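You operate a simulated robot arm through the tools that you are given. There is no shell and no other tool. Be economical: measure what you need, move in short steps, check, and stop when the job is done.

You run a simulated robot arm. Do the job below in one go: nothing can be reset, and whatever is moved stays where it is left.

JOB
Close the green beaker with the gold ribbed lid in the small dark press.
Fine: seat the beaker, seat the lid, press the black stub handle down with fingers clear and raise it again.

It is judged by the outcome, as a careful person would: the job done as asked, and still so three seconds after it is handed in. It fails if anything else is knocked over, pushed out of place, dropped, spilled or broken. Lids that push on must go on centred and level and be pressed home; caps that screw on are set level and turned clockwise until they are tight.

ROBOT AND FRAMES
A 7-joint arm with a two-finger parallel gripper, fixed in place. Base frame: the origin is at the foot of the arm, x ahead of it, y to its left, z up; the work surface is at about z = 850. Readings come in mm, degrees, newtons and seconds.
With the tool pointing down near the work surface it reaches from about 300 to 700 mm from the base axis. Its first joint turns from -66.0 to 66.0 degrees. Payload 1.57 kg.
The tool frame sits at the grasp point between the pads (the TCP): z along the fingers, y along the line on which they close. The tips reach 30 mm beyond it. The gripper opens to 110 mm. The fingers are 24 mm wide and 12 mm thick; the gripper's body (48 by 112 mm) begins 78 mm behind the TCP.
Orientation is that of the tool frame in the base frame, as [roll, pitch, yaw] about the fixed x, y, z axes, in that order (R = Rz(yaw) Ry(pitch) Rx(roll)). With the fingers straight down and closing along the base's y, the tool's x points along the base's -x, its y along +y and its z along -z.

CONTROLS
- The arm moves only by the tool jog_arm. Its argument "increments" is a list of rows, each a list of 7 numbers: the closure, from 0 (fully open) to 1 (shut), then the shift along the base's x, y, z in units of 40 mm (1.0 is 40 mm), then the turn, a rotation vector about the base's x, y, z in units of 8 degrees (1.0 is 8 degrees). In form: [[gripper, dx, dy, dz, ax, ay, az], ...]. A call has 1 to 8 rows; each row shifts and turns the commanded pose from where the row before left it. A call with a number of a shift or a turn outside -1 to 1 is refused whole. Each row takes 0.2 s and may step no farther than 50 mm and 8.6 degrees from the row before; otherwise, or with a gripper value out of range, the whole call is refused. Where a pose cannot be reached the arm comes as near as it can. A force on the tool above 90 N (or 10 N above the force at the start of the call, whichever is more), or a blocked arm, ends the call early, and 0.2 s more pass. The fingers move at their own pace (about 108 mm/s each) and stop on an object; they squeeze with about 28 N. The grip force told is the motor's: it shows also when the fingers shut on nothing. Time passes only in rows, and 0.2 s behind the last, so rows that do not move let the fingers close. The reply holds the time, the measured pose of the TCP, the force on the tool along the base axes, the opening and the grip force, in the units named above and with some noise.
- Cameras (640 x 400 px; columns grow to the right, rows downward): "scene" is fixed at [173.4, -383, 1403.8]; the picture's right is [0.80, -0.60, 0.00], its down [-0.33, -0.44, -0.83] and it looks along [0.50, 0.66, -0.55] (base axes); focal length 305 px, centre (320, 200). "wrist" rides on the gripper at [-36, 0, -80] in the tool frame; the picture's right is [0.00, -1.00, 0.00], its down [0.97, 0.00, -0.24] and it looks along [0.24, 0.00, 0.97] (tool axes); focal length 218 px, centre (320, 200).
- grab_frame(camera): a new picture of that camera. The clock stands still meanwhile.
- pixel_to_xyz(camera, pixels): for up to 12 pixels [column, row] of the newest picture of that camera ("zoom" is the newest enlarged one), the place [x, y, z] in the base frame of the surface seen there, good to about 3 mm, but the place of the scene camera against the robot may be out by one fixed shift of up to 12 mm in any direction. The clock stands still meanwhile.
- inspect(camera, box): a new picture of the part [left, top, right, bottom] of that camera's present view, enlarged. The clock stands still meanwhile.
- sign_off(): hands the job in; it is judged then, once.

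Go step by step. Measure first, check grasps and placings, and put right what went wrong. The budget is 80 turns and 54 pictures, counting those below and the enlarged ones. Unless the task says otherwise, let go and move clear before handing in, and close with one line.

The tools are called after "Call:" as a command line: name --pt "numbers of a row" for each row, then --argument value for the rest, lists and objects as JSON in quotes. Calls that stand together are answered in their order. jog_arm: Moves the arm, as the interface text tells. Its arguments: {"type":"object","properties":{"increments":{"type":"array","items":{"type":"array","items":{"type":"number"}}}},"required":["increments"]} The other tools are called the same way: grab_frame (camera) takes a picture; pixel_to_xyz (camera, pixels) gives the place of the surface under pixels of a picture; inspect (camera, box) takes an enlarged picture of a part of a camera's view; sign_off () hands the job in.

At the start:

```text
clock: 0.0
position: [403.9, 118.8, 1233.1]
tool_rot: [-179.9, 0.0, 180.0]
ft_force: [0.2, -0.6, 0.4]
gripper_width: 110.0
grip_force: 0.1
```

scene: 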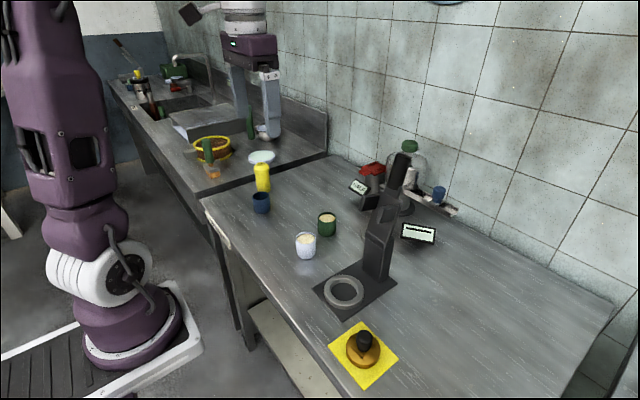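
wrist: 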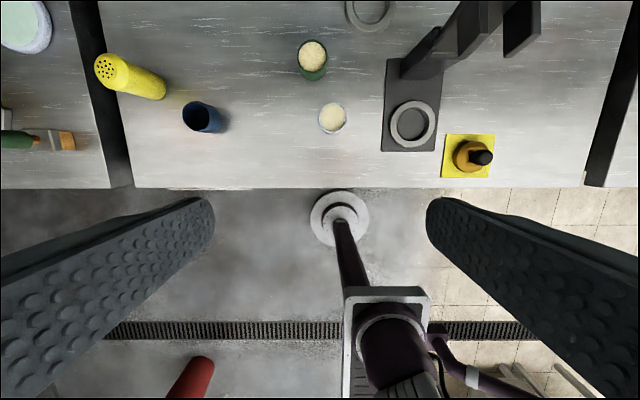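

The pictures show a dark press (ring at scene 343,290), the gold lid on a yellow pad (363,348) and the green beaker (327,223). I'll enlarge these and measure them.

Call:
inspect --camera "scene" --box '[280, 130, 460, 400]'

Call:
inspect --camera "wrist" --box '[280, 0, 600, 200]'

Call:
pixel_to_xyz --camera "wrist" --pixels '[[312, 55], [332, 117], [410, 124], [395, 124], [428, 124], [411, 108], [411, 143], [480, 157], [468, 155], [450, 170], [520, 30], [370, 10]]'

Call:
pixel_to_xyz --camera "scene" --pixels '[[327, 217], [306, 239], [343, 290], [364, 336], [363, 352], [400, 165], [380, 225], [385, 215], [410, 190], [395, 185], [388, 290], [340, 370]]'

```text
1.48 times, centred on (370, 265) of scene
```

zoom: 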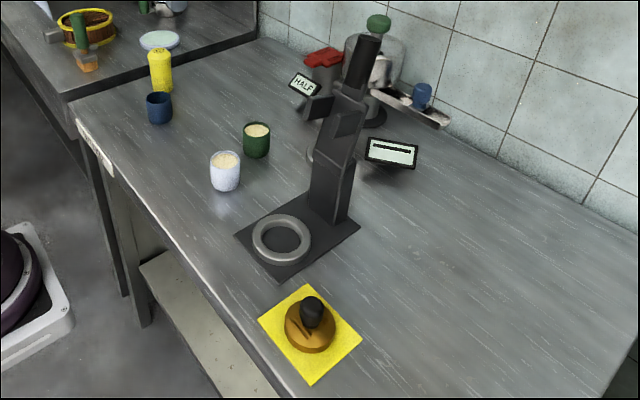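

```text
2.00 times, centred on (440, 100) of wrist
```

zoom: 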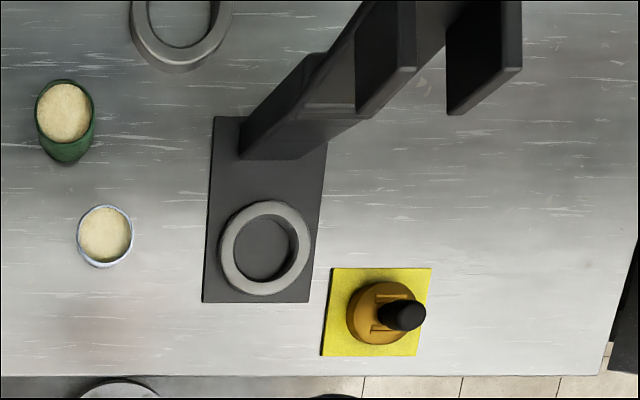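

```text
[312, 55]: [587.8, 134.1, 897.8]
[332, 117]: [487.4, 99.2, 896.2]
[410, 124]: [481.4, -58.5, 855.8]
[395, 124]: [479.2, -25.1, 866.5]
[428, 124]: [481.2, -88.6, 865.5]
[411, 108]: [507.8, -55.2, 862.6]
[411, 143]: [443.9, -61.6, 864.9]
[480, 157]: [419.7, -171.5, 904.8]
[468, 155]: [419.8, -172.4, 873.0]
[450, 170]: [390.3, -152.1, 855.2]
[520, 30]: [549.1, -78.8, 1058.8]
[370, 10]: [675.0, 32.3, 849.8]
```

```text
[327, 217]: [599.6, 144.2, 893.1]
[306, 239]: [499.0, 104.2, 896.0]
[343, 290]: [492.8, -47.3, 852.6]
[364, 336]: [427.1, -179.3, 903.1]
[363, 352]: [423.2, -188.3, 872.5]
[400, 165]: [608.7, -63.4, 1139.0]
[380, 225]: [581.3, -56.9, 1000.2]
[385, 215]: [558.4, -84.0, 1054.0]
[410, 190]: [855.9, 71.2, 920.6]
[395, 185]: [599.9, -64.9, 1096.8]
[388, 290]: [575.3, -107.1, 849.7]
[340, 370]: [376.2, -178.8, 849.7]
```

The scene camera reads about (+10,+8,0) off relative to the wrist. I need a closer look at the press's head and handle, and at the signs.

Call:
inspect --camera "scene" --box '[340, 140, 450, 300]'

Call:
jog_arm --pt "0 0 -1 0 0 0 0" --pt "0 0 -1 0 0 0 0" --pt "0 -0.5 -1 0 0 0 0" --pt "0 -0.5 -1 0.5 0 0 0" --pt "0 0 0 0 0 0 0"

Call:
grab_frame --camera "wrist"

```text
2.50 times, centred on (395, 220) of scene
```

zoom: 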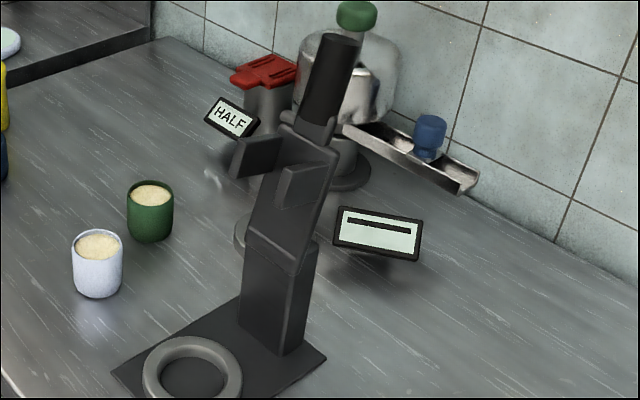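

```text
clock: 1.2
position: [361.8, -39.2, 1252.4]
tool_rot: [180.0, 0.0, -180.0]
ft_force: [0.6, 0.7, -0.6]
gripper_width: 110.1
grip_force: 0.1
```

```text
48 pictures are left
```

wrist: 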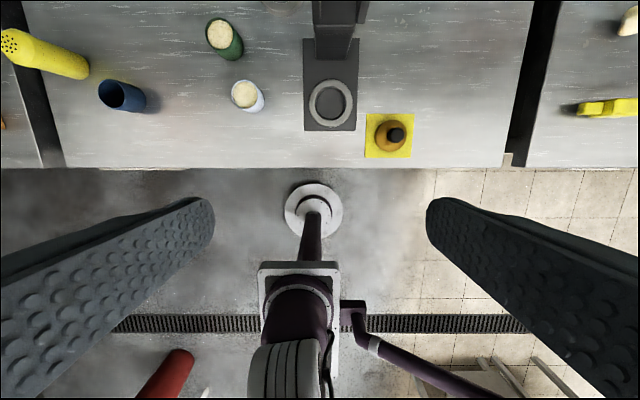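

From the zoom, the lever is raised and hinged at the column top, with a black stub handle at its upper end. Next I'll take a closer wrist view over the green beaker near (588,134).

Call:
jog_arm --pt "0 0.65 0.62 -0.61 0 0 0" --pt "0 0.65 0.62 -0.61 0 0 0" --pt "0 0.65 0.62 -0.61 0 0 0" --pt "0 0.65 0.62 -0.61 0 0 0" --pt "0 0.65 0.62 -0.61 0 0 0" --pt "0 0.65 0.62 -0.61 0 0 0" --pt "0 0.65 0.61 -0.61 0 0 0" --pt "0 0 0 0 0 0 0"

Call:
grab_frame --camera "wrist"

```text
clock: 3.0
position: [545.2, 135.3, 1083.0]
tool_rot: [179.9, 0.0, -180.0]
ft_force: [-0.2, 0.1, 0.2]
gripper_width: 110.1
grip_force: 0.0
```

```text
47 pictures are left
```

wrist: 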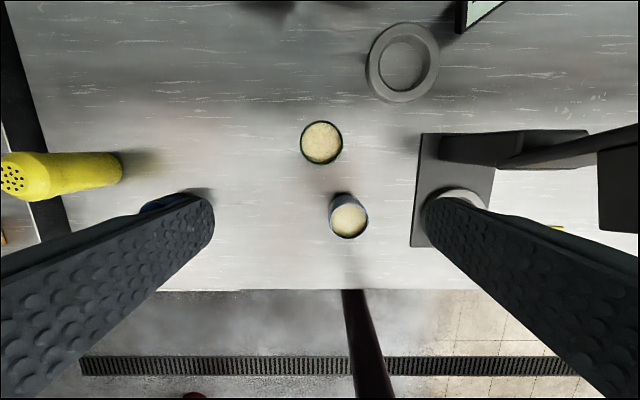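

Call:
inspect --camera "wrist" --box '[240, 100, 400, 200]'

Call:
pixel_to_xyz --camera "zoom" --pixels '[[244, 172], [408, 172], [326, 88], [326, 256], [326, 172]]'

Call:
pixel_to_xyz --camera "wrist" --pixels '[[322, 143], [348, 220], [415, 240], [425, 138], [402, 65], [445, 150], [580, 133]]'

```text
4.00 times, centred on (320, 150) of wrist
```

zoom: 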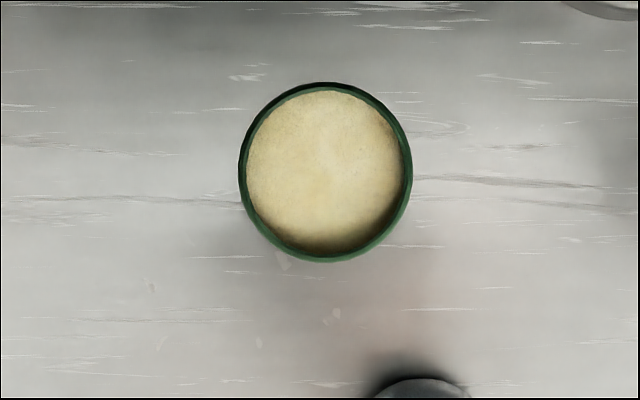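

```text
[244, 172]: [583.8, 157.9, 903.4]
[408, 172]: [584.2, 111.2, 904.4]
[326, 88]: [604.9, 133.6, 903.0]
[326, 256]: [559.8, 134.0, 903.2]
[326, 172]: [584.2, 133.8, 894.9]
```

```text
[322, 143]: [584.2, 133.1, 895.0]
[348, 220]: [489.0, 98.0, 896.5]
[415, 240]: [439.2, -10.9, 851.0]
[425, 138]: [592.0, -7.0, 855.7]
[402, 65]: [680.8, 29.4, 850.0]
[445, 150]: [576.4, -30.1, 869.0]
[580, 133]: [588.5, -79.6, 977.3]
```

The green beaker is centred at (583.5,134) with its rim at z≈903.5 and a diameter of 47. Before grasping it, I'll measure the press ring and lid from closer above.

Call:
jog_arm --pt "0 -0.9 -0.6 0 0 0 0" --pt "0 -0.9 -0.8 0 0 0 0" --pt "0 -0.6 -0.95 0 0 0 0" --pt "0 -0.2 -0.95 0 0 0 0" --pt "0 -0.2 -0.95 0 0 0 0" --pt "0 0 -0.6 0 0 0 0" --pt "0 0 0 0 0 0 0"

Call:
grab_frame --camera "wrist"

```text
clock: 4.6
position: [435.1, -59.6, 1081.7]
tool_rot: [-180.0, 0.0, 180.0]
ft_force: [-0.1, 0.2, -0.5]
gripper_width: 110.0
grip_force: 0.1
```

```text
45 pictures are left
```

wrist: 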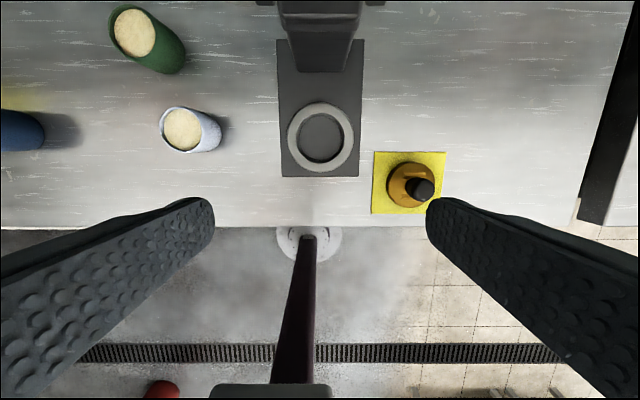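

Call:
inspect --camera "wrist" --box '[240, 80, 400, 180]'

Call:
pixel_to_xyz --camera "zoom" --pixels '[[245, 230], [400, 230], [322, 145], [322, 313], [217, 230], [425, 230], [322, 115], [322, 345], [322, 230], [205, 250]]'

Call:
pixel_to_xyz --camera "wrist" --pixels '[[320, 30], [285, 20], [355, 20], [320, 5], [320, 17], [422, 190], [400, 185], [390, 185], [410, 165], [405, 205]]'

```text
4.00 times, centred on (320, 130) of wrist
```

zoom: 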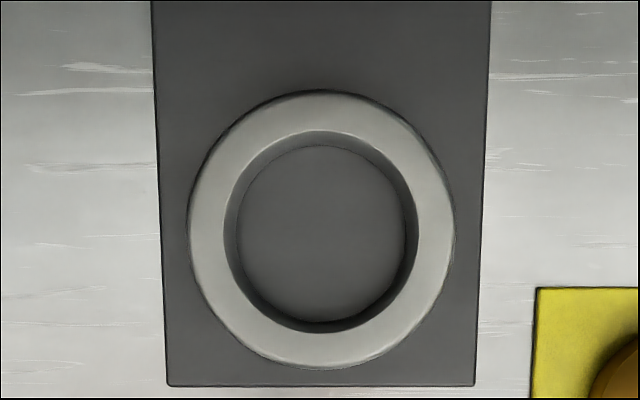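

```text
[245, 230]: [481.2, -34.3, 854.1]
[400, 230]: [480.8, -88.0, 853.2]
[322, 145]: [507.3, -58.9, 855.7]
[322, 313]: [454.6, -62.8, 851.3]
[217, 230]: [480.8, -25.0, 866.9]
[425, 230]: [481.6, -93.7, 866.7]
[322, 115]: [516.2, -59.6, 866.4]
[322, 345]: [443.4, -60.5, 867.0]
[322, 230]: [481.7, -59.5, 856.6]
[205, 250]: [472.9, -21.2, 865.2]
```

```text
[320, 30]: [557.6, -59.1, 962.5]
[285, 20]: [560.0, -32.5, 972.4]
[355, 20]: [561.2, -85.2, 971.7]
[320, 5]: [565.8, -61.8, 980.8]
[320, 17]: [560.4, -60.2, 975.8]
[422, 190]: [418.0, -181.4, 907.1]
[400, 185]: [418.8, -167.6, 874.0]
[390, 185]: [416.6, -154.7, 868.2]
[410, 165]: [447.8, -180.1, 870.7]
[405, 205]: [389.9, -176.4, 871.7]
```

Ring centre is ≈(481,-60) with its top at z 866 and floor at ≈856; the column and hinge are at x≥557. I'll return over the green beaker and descend around it.

Call:
jog_arm --pt "0 0 0.9 0 0 0 0" --pt "0 0.2 0.98 0 0 0 0" --pt "0 0.5 0.98 0 0 0 0" --pt "0 0.8 0.8 0 0 0 0" --pt "0 0.9 0.7 0 0 0 0" --pt "0 0.9 0.47 0 0 0 0" --pt "0 0.42 0 -0.9 0 0 0" --pt "0 0 0 -0.9 0 0 0"

Call:
grab_frame --camera "wrist"

```text
clock: 6.4
position: [582.9, 132.3, 1008.7]
tool_rot: [-180.0, 0.0, 180.0]
ft_force: [0.5, 0.2, 0.6]
gripper_width: 110.1
grip_force: 0.0
```

```text
43 pictures are left
```

wrist: 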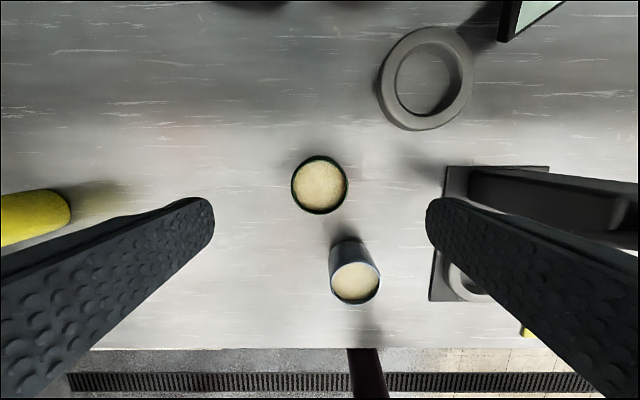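

The beaker sits centred between the fingers at (320,184), so I'll descend to z≈897 and close gently.

Call:
jog_arm --pt "0 0.05 0.02 -0.8 0 0 0" --pt "0 0 0 -0.8 0 0 0" --pt "0 0 0 -0.8 0 0 0" --pt "0 0 0 -0.39 0 0 0" --pt "0 0 0 0 0 0 0"

Call:
grab_frame --camera "wrist"

```text
clock: 7.6
position: [585.0, 133.5, 896.9]
tool_rot: [180.0, -0.1, 180.0]
ft_force: [0.6, -0.3, 0.1]
gripper_width: 110.0
grip_force: 0.1
```

```text
42 pictures are left
```

wrist: 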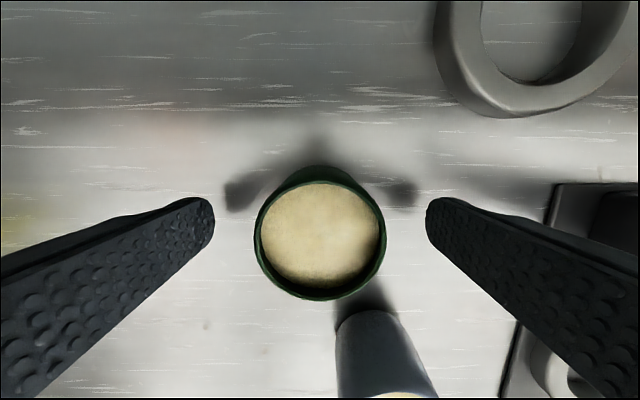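

The rim edges (rows 175–300) put the beaker's centre at x≈586.5. I'll shift 1.5 mm and close.

Call:
jog_arm --pt "0.3 0.035 0 0 0 0 0" --pt "0.5 0 0 0 0 0 0" --pt "0.7 0 0 0 0 0 0" --pt "0.7 0 0 0 0 0 0"

Call:
grab_frame --camera "wrist"

```text
clock: 8.6
position: [586.0, 133.5, 897.9]
tool_rot: [180.0, 0.0, 180.0]
ft_force: [0.0, -0.4, -0.5]
gripper_width: 50.4
grip_force: 27.9
```

```text
41 pictures are left
```

wrist: 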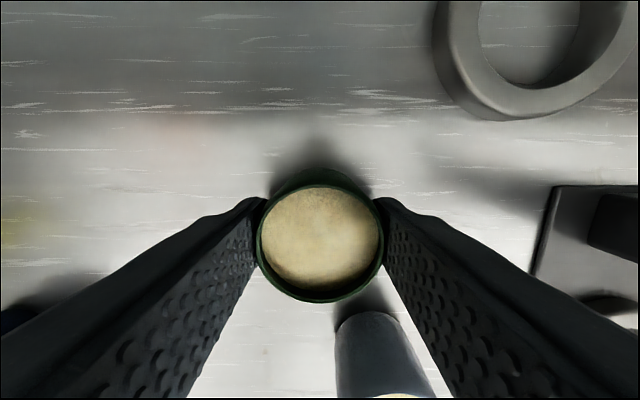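

The beaker is gripped (50.4 mm, 28 N). I'll lift it gently to z≈1000, go back along -x, then move sideways toward the ring.

Call:
jog_arm --pt "0.7 0 0 0.2 0 0 0" --pt "0.7 0 0 0.45 0 0 0" --pt "0.7 0 0 0.6 0 0 0" --pt "0.7 0 0 0.6 0 0 0" --pt "0.7 -0.3 0 0.45 0 0 0" --pt "0.7 -0.5 0 0.2 0 0 0" --pt "0.7 -0.5 -0.2 0 0 0 0" --pt "0.7 -0.5 -0.4 0 0 0 0"

Call:
jog_arm --pt "0.7 -0.45 -0.5 0 0 0 0" --pt "0.7 -0.3 -0.6 0 0 0 0" --pt "0.7 -0.08 -0.6 0 0 0 0" --pt "0.7 0 -0.6 0 0 0 0" --pt "0.7 0 -0.6 0 0 0 0" --pt "0.7 0 -0.5 0 0 0 0" --pt "0.7 0 -0.3 0 0 0 0" --pt "0.7 0 0 0 0 0 0"

Call:
grab_frame --camera "scene"

```text
clock: 10.4
position: [514.2, 110.8, 998.9]
tool_rot: [-179.9, 0.1, -180.0]
ft_force: [-0.1, 0.3, -0.3]
gripper_width: 50.3
grip_force: 28.0
```

```text
clock: 12.2
position: [480.2, -39.5, 998.3]
tool_rot: [-180.0, 0.1, 179.9]
ft_force: [0.0, 0.1, -1.1]
gripper_width: 50.6
grip_force: 28.0
```

```text
40 pictures are left
```

scene: 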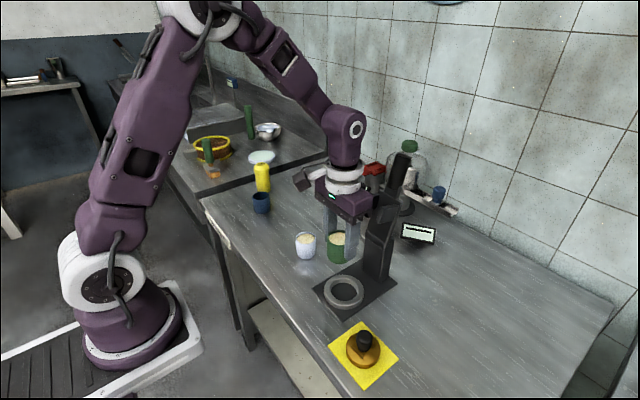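

The beaker is held at y≈-40 over the plate, near the lever. I'll zoom in to check clearance before going on.

Call:
inspect --camera "scene" --box '[290, 140, 450, 300]'

Call:
grab_frame --camera "wrist"

```text
2.50 times, centred on (370, 220) of scene
```

zoom: 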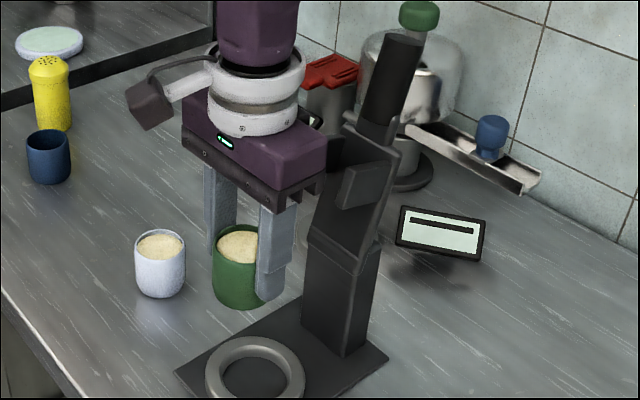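

```text
38 pictures are left
```

wrist: 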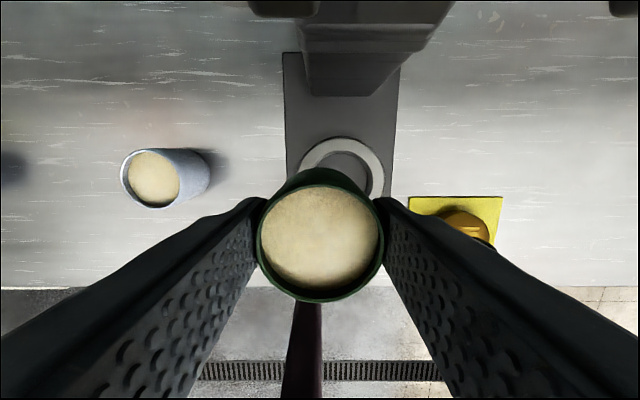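

The ring and beaker are visible in the wrist view. I'll measure the lever parts at the top of it, around (285,8), (370,10) and (625,8).

Call:
pixel_to_xyz --camera "wrist" --pixels '[[285, 8], [285, 14], [370, 10], [370, 35], [625, 8], [440, 5], [320, 180], [320, 296], [345, 145], [380, 175]]'

Call:
pixel_to_xyz --camera "zoom" --pixels '[[365, 185], [335, 185], [395, 90], [375, 125], [345, 245], [325, 215], [400, 45], [420, 40]]'

```text
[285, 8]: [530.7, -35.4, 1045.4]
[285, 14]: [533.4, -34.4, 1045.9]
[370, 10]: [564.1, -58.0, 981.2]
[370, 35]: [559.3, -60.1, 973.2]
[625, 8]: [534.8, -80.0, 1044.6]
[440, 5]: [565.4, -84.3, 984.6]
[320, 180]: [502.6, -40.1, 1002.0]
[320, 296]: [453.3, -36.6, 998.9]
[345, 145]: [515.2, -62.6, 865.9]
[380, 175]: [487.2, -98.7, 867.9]
```

```text
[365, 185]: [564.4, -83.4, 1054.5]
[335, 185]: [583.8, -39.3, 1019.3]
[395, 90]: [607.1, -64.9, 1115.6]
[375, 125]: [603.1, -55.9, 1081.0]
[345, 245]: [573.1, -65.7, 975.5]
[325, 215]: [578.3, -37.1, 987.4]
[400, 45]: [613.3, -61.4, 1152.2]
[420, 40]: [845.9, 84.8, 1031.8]
```

The pads sit at z≈1045, x≥530, straddling y≈-60, which leaves about 10 mm to the flange. I'll move to (482,-60), descend part way and check.

Call:
jog_arm --pt "0.7 0.02 -0.25 0 0 0 0" --pt "0.7 0.02 -0.26 0 0 0 0" --pt "0.7 0 0 -0.25 0 0 0" --pt "0.7 0 0 -0.4 0 0 0" --pt "0.7 0 0 -0.4 0 0 0" --pt "0.7 0 0 -0.2 0 0 0" --pt "0.7 0 0 0 0 0 0"

Call:
inspect --camera "scene" --box '[290, 140, 450, 300]'

Call:
grab_frame --camera "wrist"

```text
clock: 13.8
position: [481.6, -59.5, 945.7]
tool_rot: [-180.0, 0.1, 179.9]
ft_force: [-1.1, -0.1, -2.0]
gripper_width: 50.6
grip_force: 28.0
```

```text
2.50 times, centred on (370, 220) of scene
```

zoom: 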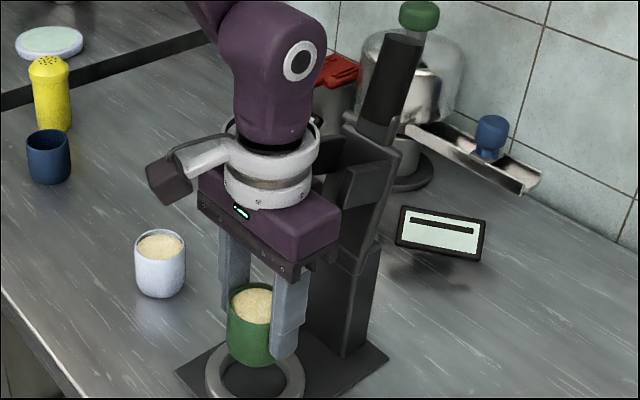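

```text
36 pictures are left
```

wrist: 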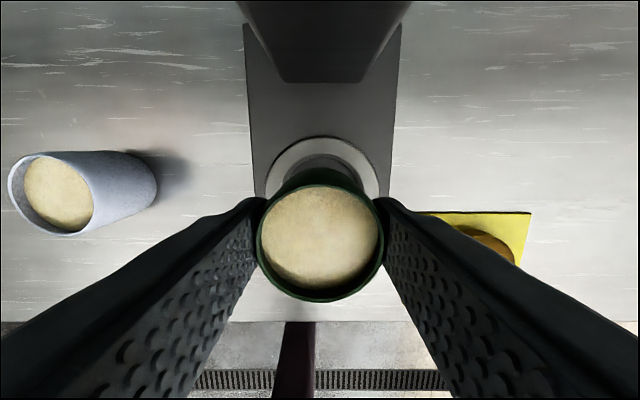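

The beaker is above the ring with the flange clear of the pads. I'll descend in small steps until contact.

Call:
jog_arm --pt "0.7 0 -0.02 -0.3 0 0 0" --pt "0.7 0 0 -0.3 0 0 0" --pt "0.7 0 0 -0.15 0 0 0" --pt "0.7 0 0 -0.1 0 0 0" --pt "0.7 0 0 0 0 0 0"

Call:
inspect --camera "scene" --box '[310, 220, 390, 320]'

```text
clock: 15.0
position: [482.2, -59.3, 914.0]
tool_rot: [179.9, 0.0, -180.0]
ft_force: [-0.2, -0.2, -0.6]
gripper_width: 50.7
grip_force: 27.9
```

```text
4.00 times, centred on (350, 270) of scene
```

zoom: 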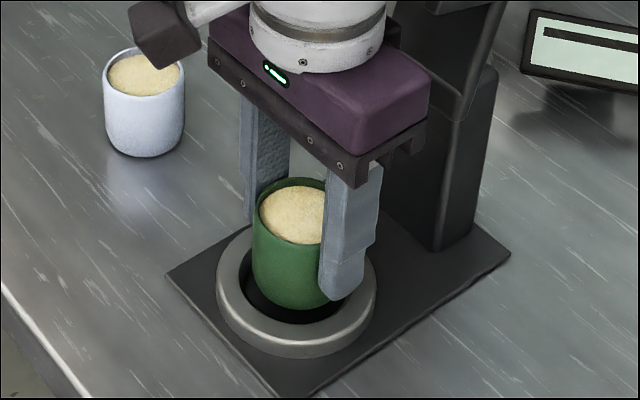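

The beaker is entering the ring with clearance all round, so I'll continue down in 2 mm steps watching force.

Call:
jog_arm --pt "0.7 0 -0.01 -0.06 0 0 0" --pt "0.7 0 0 -0.05 0 0 0" --pt "0.7 0 0 -0.05 0 0 0" --pt "0.7 0 0 -0.05 0 0 0" --pt "0.7 0 0 0 0 0 0"

```text
clock: 16.2
position: [482.2, -61.1, 904.6]
tool_rot: [180.0, 0.0, -180.0]
ft_force: [-0.6, 0.6, -1.1]
gripper_width: 50.4
grip_force: 28.1
```

Call:
jog_arm --pt "0.7 0 0 -0.03 0 0 0" --pt "0.7 0 0 0 0 0 0"

Call:
jog_arm --pt "0.7 0 0 -0.03 0 0 0" --pt "0.7 0 0 0 0 0 0"

Call:
jog_arm --pt "0.7 0 0 -0.03 0 0 0" --pt "0.7 0 0 0 0 0 0"

```text
clock: 16.8
position: [481.3, -61.1, 905.1]
tool_rot: [-180.0, 0.1, -179.9]
ft_force: [-0.1, -0.4, -0.9]
gripper_width: 50.4
grip_force: 28.2
```

```text
clock: 17.4
position: [481.9, -60.9, 902.1]
tool_rot: [180.0, 0.0, 180.0]
ft_force: [0.4, 0.4, -1.5]
gripper_width: 50.4
grip_force: 28.3
```

```text
clock: 18.0
position: [482.0, -60.0, 901.8]
tool_rot: [180.0, 0.0, 180.0]
ft_force: [-0.1, 0.2, -1.9]
gripper_width: 50.5
grip_force: 28.3
```

No contact is evident yet, as force z ≈ -1.5 is just the beaker's weight. I'll keep stepping 1 mm at a time.

Call:
jog_arm --pt "0.7 0 0 -0.03 0 0 0" --pt "0.7 0 0 0 0 0 0"

Call:
jog_arm --pt "0.7 0 0 -0.03 0 0 0" --pt "0.7 0 0 0 0 0 0"

Call:
inspect --camera "scene" --box '[310, 220, 390, 320]'

```text
clock: 18.6
position: [482.2, -60.1, 901.0]
tool_rot: [-180.0, 0.0, -179.9]
ft_force: [0.2, 0.6, -1.8]
gripper_width: 50.7
grip_force: 28.4
```

```text
clock: 19.2
position: [482.1, -61.3, 898.7]
tool_rot: [-179.9, 0.0, -180.0]
ft_force: [-0.2, -0.2, -0.8]
gripper_width: 50.7
grip_force: 27.9
```

```text
4.00 times, centred on (350, 270) of scene
```

zoom: 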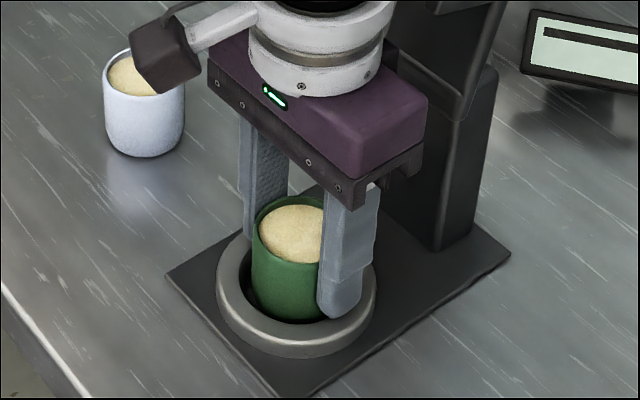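

Fingertips are now close to the ring's top, so I'll try one more millimetre and watch the force.

Call:
jog_arm --pt "0.7 0 0 -0.03 0 0 0" --pt "0.7 0 0 0 0 0 0" --pt "0.7 0 0 0 0 0 0"

Call:
grab_frame --camera "wrist"

```text
clock: 20.0
position: [482.6, -59.9, 898.8]
tool_rot: [179.9, 0.0, -180.0]
ft_force: [0.0, 0.7, -0.9]
gripper_width: 50.3
grip_force: 27.4
```

```text
33 pictures are left
```

wrist: 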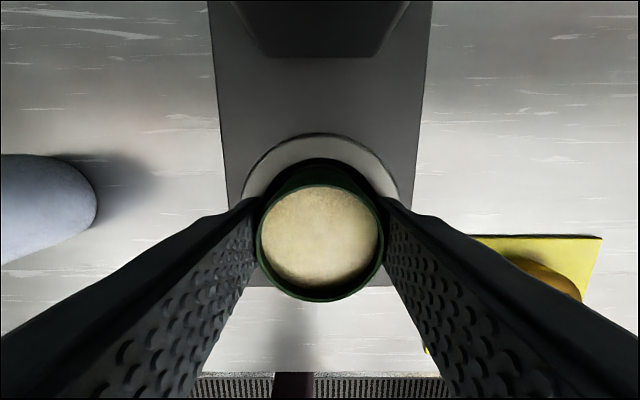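

Ring (cols 242–399) is centred on the beaker. I'll go one more step down.

Call:
jog_arm --pt "0.7 0 0 -0.025 0 0 0" --pt "0.7 0 0 0 0 0 0" --pt "0.7 0 0 0 0 0 0"

Call:
jog_arm --pt "0.7 0 0 -0.025 0 0 0" --pt "0.7 0 0 0 0 0 0" --pt "0.7 0 0 0 0 0 0"

```text
clock: 20.8
position: [481.7, -59.9, 897.8]
tool_rot: [180.0, 0.1, 180.0]
ft_force: [-1.5, -1.0, 21.7]
gripper_width: 50.5
grip_force: 27.9
```

```text
clock: 21.6
position: [482.2, -59.7, 896.0]
tool_rot: [180.0, 0.2, 180.0]
ft_force: [2.5, -1.0, 30.3]
gripper_width: 50.5
grip_force: 28.1
```

Contact has been made (30 N), so I'll ease up about 1.5 mm and release evenly.

Call:
jog_arm --pt "0.7 0 0 0.035 0 0 0" --pt "0.7 0 0 0 0 0 0"

Call:
jog_arm --pt "0.5 0 0 0 0 0 0" --pt "0.3 0 0 0 0 0 0" --pt "0.3 0 0 0 0 0 0" --pt "0.3 0 0 0 0 0 0"

Call:
grab_frame --camera "wrist"

Call:
inspect --camera "scene" --box '[310, 220, 390, 320]'

```text
clock: 22.2
position: [481.0, -59.5, 896.4]
tool_rot: [-179.9, -0.1, -180.0]
ft_force: [1.3, 0.4, 2.9]
gripper_width: 50.4
grip_force: 28.0
```

```text
clock: 23.2
position: [480.8, -59.9, 898.5]
tool_rot: [179.9, 0.1, -180.0]
ft_force: [0.4, -0.9, -0.1]
gripper_width: 77.1
grip_force: 0.0
```

```text
32 pictures are left
```

wrist: 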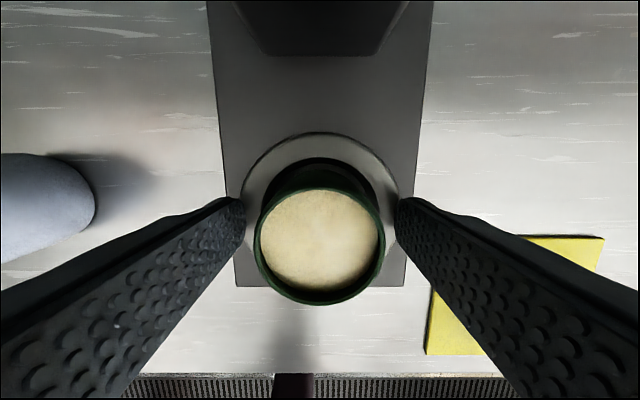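

```text
4.00 times, centred on (350, 270) of scene
```

zoom: 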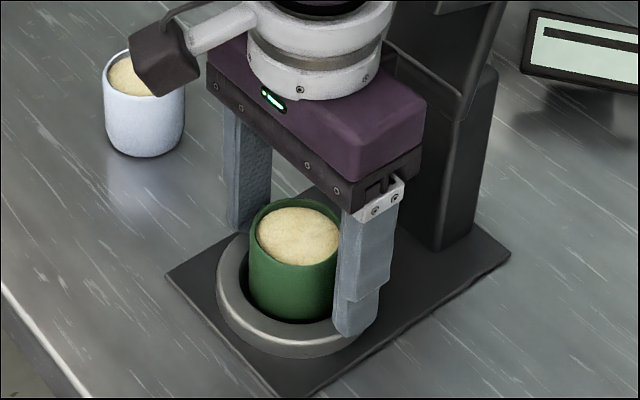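

The beaker stands free in the ring. I'll rise straight up, then back off to view it from above.

Call:
jog_arm --pt "0.3 0 0 0.5 0 0 0" --pt "0.3 0 0 0.9 0 0 0" --pt "0.3 0 0 0.9 0 0 0" --pt "0.3 -0.3 0 0.9 0 0 0" --pt "0.3 -0.5 0 0.5 0 0 0" --pt "0.3 -0.4 0 0.3 0 0 0" --pt "0.3 0 0 0 0 0 0"

Call:
inspect --camera "wrist" --box '[240, 80, 400, 180]'

Call:
pixel_to_xyz --camera "zoom" --pixels '[[322, 230], [190, 230], [455, 230]]'

Call:
inspect --camera "scene" --box '[310, 220, 390, 320]'

```text
clock: 24.8
position: [434.5, -59.6, 1056.7]
tool_rot: [180.0, 0.0, -180.0]
ft_force: [-0.5, -0.3, -0.7]
gripper_width: 76.9
grip_force: 0.1
```

```text
4.00 times, centred on (320, 130) of wrist
```

zoom: 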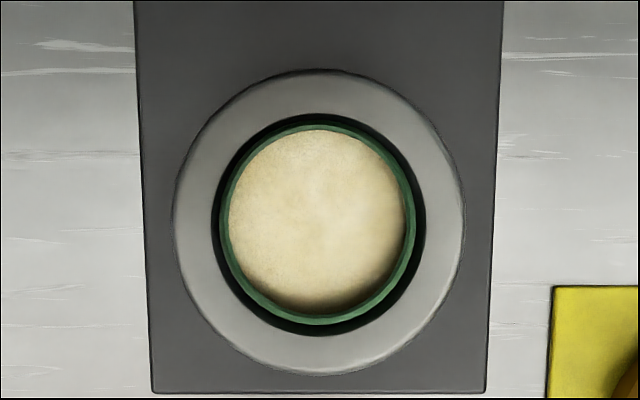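

```text
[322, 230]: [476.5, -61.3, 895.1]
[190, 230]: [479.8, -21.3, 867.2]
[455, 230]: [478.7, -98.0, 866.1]
```

```text
4.00 times, centred on (350, 270) of scene
```

zoom: 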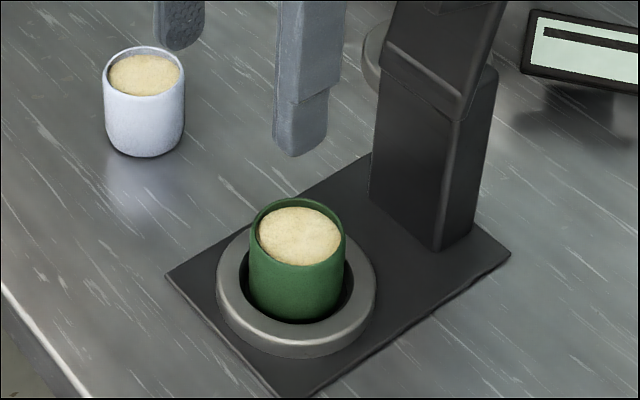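

The beaker is centred in the ring at ≈(480.5,-59.2), with its rim at ≈904. Now the lid: I'll move over it for a close look.

Call:
jog_arm --pt "0 -0.3 -0.9 -0.2 0 0 0" --pt "0 -0.3 -0.9 -0.4 0 0 0" --pt "0 -0.25 -0.9 -0.4 0 0 0" --pt "0 0 -0.2 -0.2 0 0 0" --pt "0 0 0 0 0 0 0"

Call:
inspect --camera "wrist" --box '[220, 100, 420, 225]'

Call:
inspect --camera "scene" --box '[320, 310, 410, 390]'

```text
clock: 26.0
position: [398.2, -176.8, 1009.3]
tool_rot: [-180.0, 0.0, -180.0]
ft_force: [-0.6, 0.3, -0.1]
gripper_width: 110.0
grip_force: 0.1
```

```text
3.20 times, centred on (320, 162) of wrist
```

zoom: 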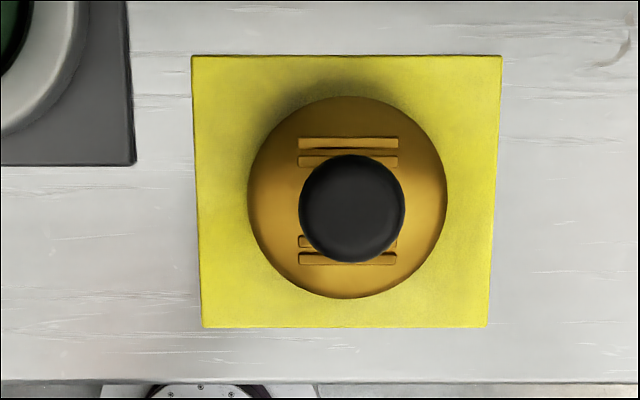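

```text
5.00 times, centred on (365, 350) of scene
```

zoom: 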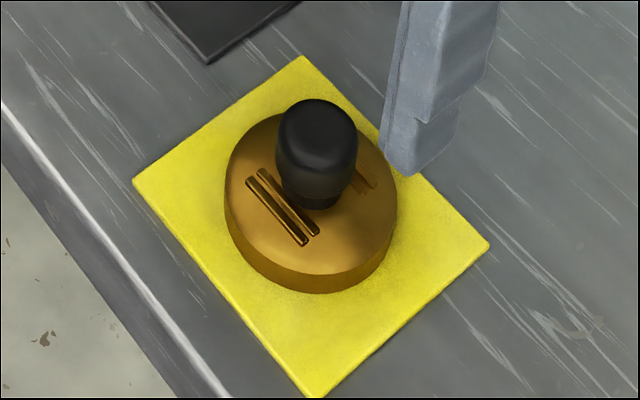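

The lid's centre is ≈(419.3,-185.1): knob Ø24, top z≈907, lid top z≈872. I'll move over the knob and descend to TCP z≈930 first.

Call:
jog_arm --pt "0 0.52 -0.21 -0.3 0 0 0" --pt "0 0 0 -0.8 0 0 0" --pt "0 0 0 -0.8 0 0 0" --pt "0 0 0 0 0 0 0"

Call:
grab_frame --camera "wrist"

```text
clock: 27.0
position: [420.5, -185.7, 933.5]
tool_rot: [-180.0, 0.0, 179.9]
ft_force: [0.3, 0.2, 0.4]
gripper_width: 110.1
grip_force: 0.0
```

```text
26 pictures are left
```

wrist: 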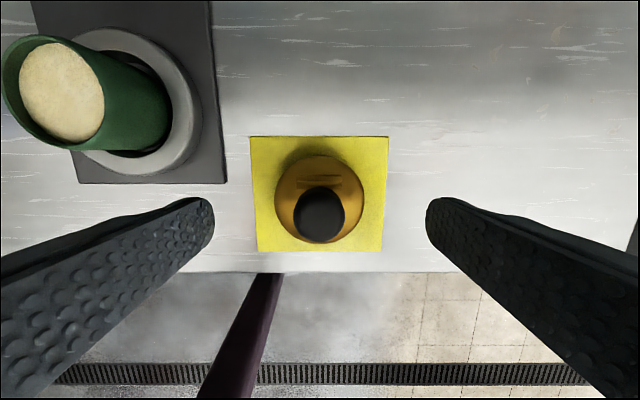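

The knob is centred between the fingers (col 319.5). I'll descend to TCP z≈908 and close.

Call:
jog_arm --pt "0 0.025 0 -0.4 0 0 0" --pt "0 0 0 -0.24 0 0 0" --pt "0.3 0 0 0 0 0 0" --pt "0.5 0 0 0 0 0 0" --pt "0.7 0 0 0 0 0 0" --pt "0.9 0 0 0 0 0 0" --pt "0.9 0 0 0 0 0 0"

Call:
grab_frame --camera "wrist"

Call:
inspect --camera "scene" --box '[320, 310, 410, 390]'

```text
clock: 28.6
position: [420.5, -185.7, 908.8]
tool_rot: [-180.0, 0.1, -179.9]
ft_force: [0.1, 0.0, 0.6]
gripper_width: 26.1
grip_force: 28.1
```

```text
25 pictures are left
```

wrist: 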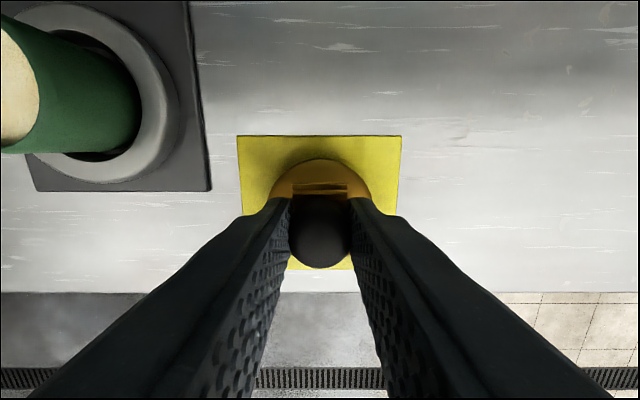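

```text
5.00 times, centred on (365, 350) of scene
```

zoom: 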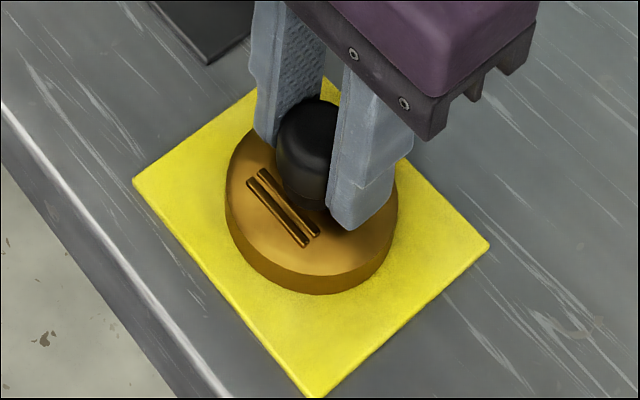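

The knob is gripped (26 mm, 28 N). I'll lift slowly and check that the lid hangs level.

Call:
jog_arm --pt "0.9 0 0 0.2 0 0 0" --pt "0.9 0 0 0.5 0 0 0" --pt "0.9 0 0 0.7 0 0 0" --pt "0.9 0 0 0.7 0 0 0" --pt "0.9 0 0 0.4 0 0 0" --pt "0.9 0 0 0 0 0 0"

Call:
inspect --camera "scene" --box '[300, 240, 420, 390]'

Call:
grab_frame --camera "wrist"

```text
clock: 30.0
position: [420.9, -183.8, 1007.5]
tool_rot: [-180.0, 0.0, 180.0]
ft_force: [0.0, 0.5, -0.9]
gripper_width: 26.1
grip_force: 28.1
```

```text
2.67 times, centred on (360, 315) of scene
```

zoom: 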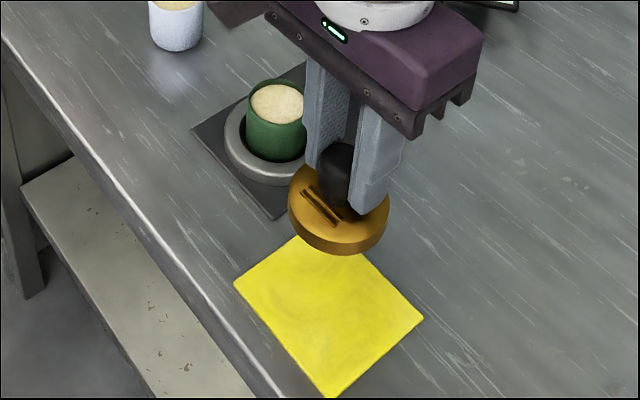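

```text
22 pictures are left
```

wrist: 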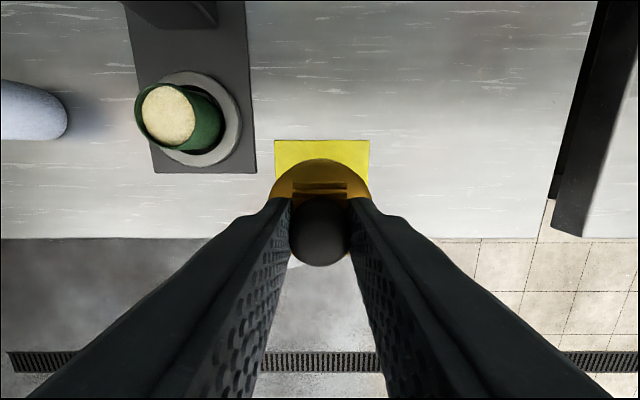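

The lid hangs level and is centred in the grip, its centre about 1 mm behind the TCP in x. I'll carry it over the beaker: first +y, then +x.

Call:
jog_arm --pt "0.9 0 0.3 0 0 0 0" --pt "0.9 0 0.6 0 0 0 0" --pt "0.9 0 0.7 0 0 0 0" --pt "0.9 0.3 0.7 0 0 0 0" --pt "0.9 0.5 0.5 0 0 0 0" --pt "0.9 0.5 0.33 0 0 0 0" --pt "0.9 0.21 0 0 0 0 0" --pt "0.9 0 0 0 0 0 0"

Call:
grab_frame --camera "wrist"

Call:
inspect --camera "scene" --box '[290, 150, 430, 310]'

```text
clock: 31.8
position: [482.3, -58.8, 1008.2]
tool_rot: [179.9, 0.0, -180.0]
ft_force: [-0.4, -0.9, -0.3]
gripper_width: 25.9
grip_force: 27.3
```

```text
21 pictures are left
```

wrist: 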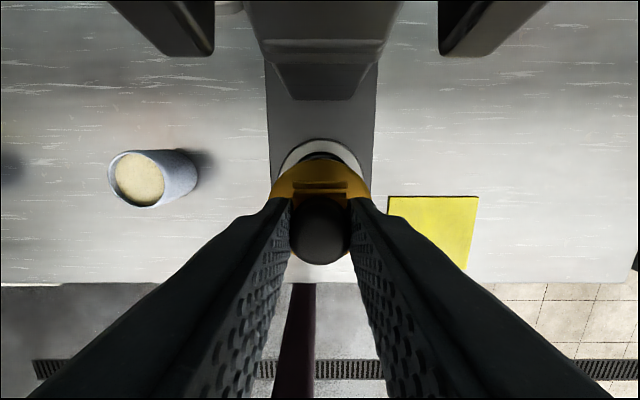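

```text
2.50 times, centred on (360, 230) of scene
```

zoom: 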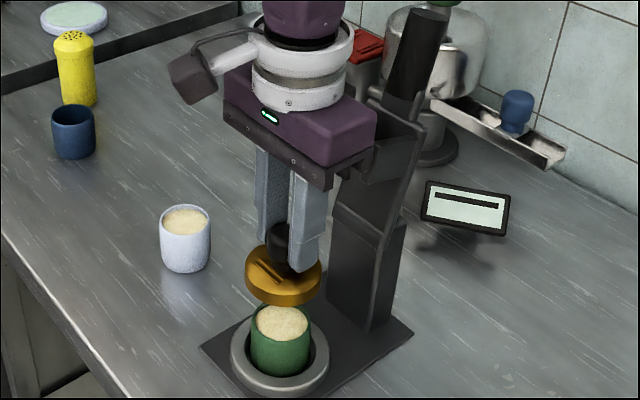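

The lid is directly above the beaker. I'll descend to TCP ≈972, just above the rim, and check alignment.

Call:
jog_arm --pt "0.9 -0.01 -0.015 -0.3 0 0 0" --pt "0.9 0 0 -0.4 0 0 0" --pt "0.9 0 0 -0.2 0 0 0" --pt "0.9 0 0 0 0 0 0"

Call:
inspect --camera "scene" --box '[310, 220, 390, 320]'

```text
clock: 32.8
position: [482.0, -59.7, 972.7]
tool_rot: [180.0, 0.0, -180.0]
ft_force: [0.5, -0.2, -0.6]
gripper_width: 25.8
grip_force: 28.3
```

```text
4.00 times, centred on (350, 270) of scene
```

zoom: 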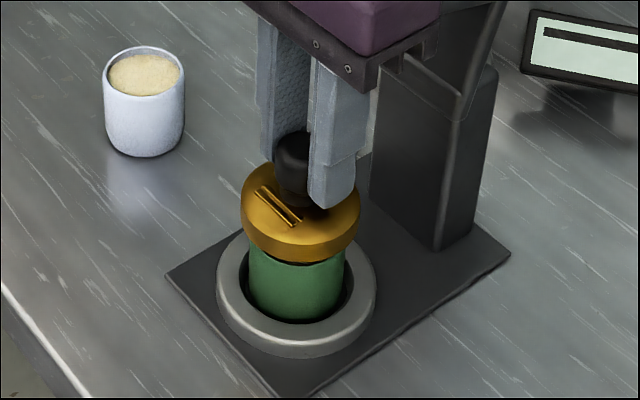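

The lid hovers just above the rim; by column centres (lid 301, beaker 298) it may be ~1.5 mm to the right. I'll zoom tighter to confirm.

Call:
inspect --camera "scene" --box '[364, 250, 324, 310]'

Call:
grab_frame --camera "wrist"

```text
refused: the box must be [left, top, right, bottom]
```

```text
18 pictures are left
```

wrist: 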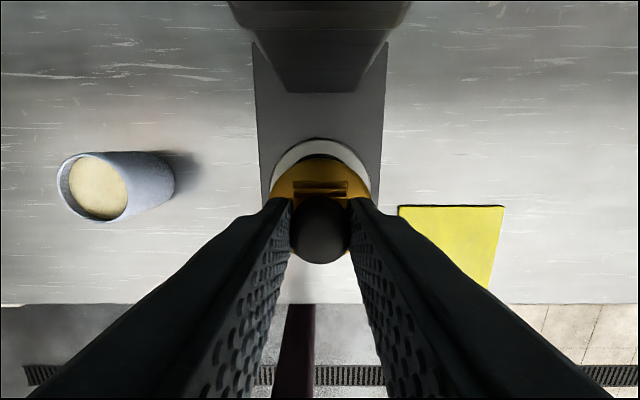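

Call:
inspect --camera "scene" --box '[324, 252, 364, 304]'

```text
7.69 times, centred on (344, 278) of scene
```

zoom: 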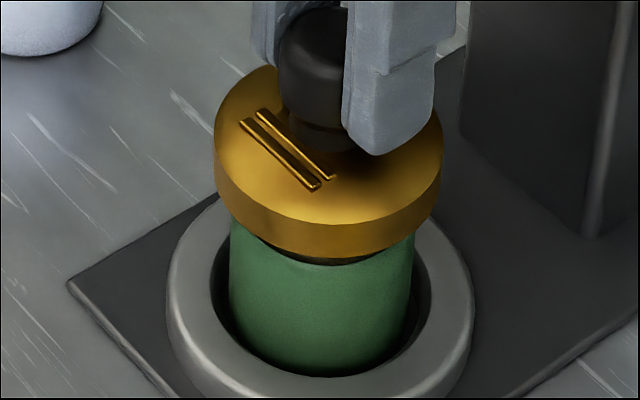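

After perspective correction the sideways error is under 1 mm. I'll lower in small steps until contact.

Call:
jog_arm --pt "0.9 -0.01 0.01 -0.05 0 0 0" --pt "0.9 0 0 -0.05 0 0 0" --pt "0.9 0 0 -0.05 0 0 0" --pt "0.9 0 0 0 0 0 0"

Call:
jog_arm --pt "0.9 0 0 -0.04 0 0 0" --pt "0.9 0 0 0 0 0 0"

Call:
jog_arm --pt "0.9 0 0 -0.04 0 0 0" --pt "0.9 0 0 0 0 0 0"

```text
clock: 33.8
position: [482.3, -60.0, 965.6]
tool_rot: [180.0, 0.0, -179.9]
ft_force: [-0.1, 0.7, -0.6]
gripper_width: 25.9
grip_force: 27.7
```

```text
clock: 34.4
position: [480.7, -59.0, 964.9]
tool_rot: [-179.9, 0.0, 179.9]
ft_force: [-0.6, 0.2, 0.3]
gripper_width: 25.7
grip_force: 27.9
```

```text
clock: 35.0
position: [480.0, -59.6, 963.7]
tool_rot: [-179.9, 0.1, 180.0]
ft_force: [-0.2, 0.1, 0.0]
gripper_width: 25.8
grip_force: 28.1
```

Call:
jog_arm --pt "0.9 0 0 -0.04 0 0 0" --pt "0.9 0 0 0 0 0 0"

Call:
jog_arm --pt "0.9 0 0 -0.04 0 0 0" --pt "0.9 0 0 0 0 0 0"

Call:
jog_arm --pt "0.9 0 0 -0.04 0 0 0" --pt "0.9 0 0 0 0 0 0"

```text
clock: 35.6
position: [482.2, -59.7, 961.5]
tool_rot: [179.9, 0.0, 179.9]
ft_force: [0.6, 0.4, -0.5]
gripper_width: 25.9
grip_force: 28.3
```

```text
clock: 36.2
position: [481.4, -58.8, 961.4]
tool_rot: [180.0, 0.1, -180.0]
ft_force: [0.4, 0.4, -0.1]
gripper_width: 25.6
grip_force: 27.9
```

```text
clock: 36.8
position: [481.7, -59.3, 958.8]
tool_rot: [180.0, 0.0, -180.0]
ft_force: [-0.1, -0.2, 0.0]
gripper_width: 26.1
grip_force: 28.1
```

Still no contact at ≈959, so I'll continue down.

Call:
jog_arm --pt "0.9 0 0 -0.04 0 0 0" --pt "0.9 0 0 0 0 0 0"

Call:
jog_arm --pt "0.9 0 0 -0.04 0 0 0" --pt "0.9 0 0 0 0 0 0"

Call:
inspect --camera "scene" --box '[324, 252, 364, 304]'

```text
clock: 37.4
position: [481.8, -59.1, 956.5]
tool_rot: [180.0, 0.0, 179.9]
ft_force: [0.6, -0.8, -0.1]
gripper_width: 26.0
grip_force: 28.4
```

```text
clock: 38.0
position: [481.2, -61.0, 955.1]
tool_rot: [179.9, 0.0, -180.0]
ft_force: [-1.3, 0.3, -0.6]
gripper_width: 25.8
grip_force: 27.5
```

```text
7.69 times, centred on (344, 278) of scene
```

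zoom: 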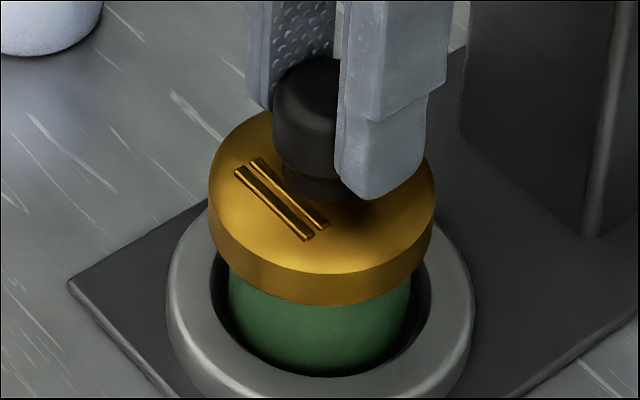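

The skirt now surrounds the rim evenly. I'll continue until contact force appears.

Call:
jog_arm --pt "0.9 0 0 -0.04 0 0 0" --pt "0.9 0 0 0 0 0 0"

Call:
jog_arm --pt "0.9 0 0 -0.04 0 0 0" --pt "0.9 0 0 0 0 0 0"

Call:
jog_arm --pt "0.9 0 0 -0.04 0 0 0" --pt "0.9 0 0 0 0 0 0"

```text
clock: 38.6
position: [481.3, -59.4, 953.7]
tool_rot: [180.0, -0.1, -179.9]
ft_force: [-0.2, -0.6, -0.9]
gripper_width: 26.1
grip_force: 28.7
```

```text
clock: 39.2
position: [480.5, -59.4, 951.8]
tool_rot: [179.9, 0.0, -180.0]
ft_force: [-1.0, 0.9, 4.9]
gripper_width: 25.9
grip_force: 27.6
```

```text
clock: 39.8
position: [481.0, -59.7, 948.9]
tool_rot: [-179.9, 0.1, 179.9]
ft_force: [-1.5, -0.5, 10.5]
gripper_width: 25.9
grip_force: 28.2
```

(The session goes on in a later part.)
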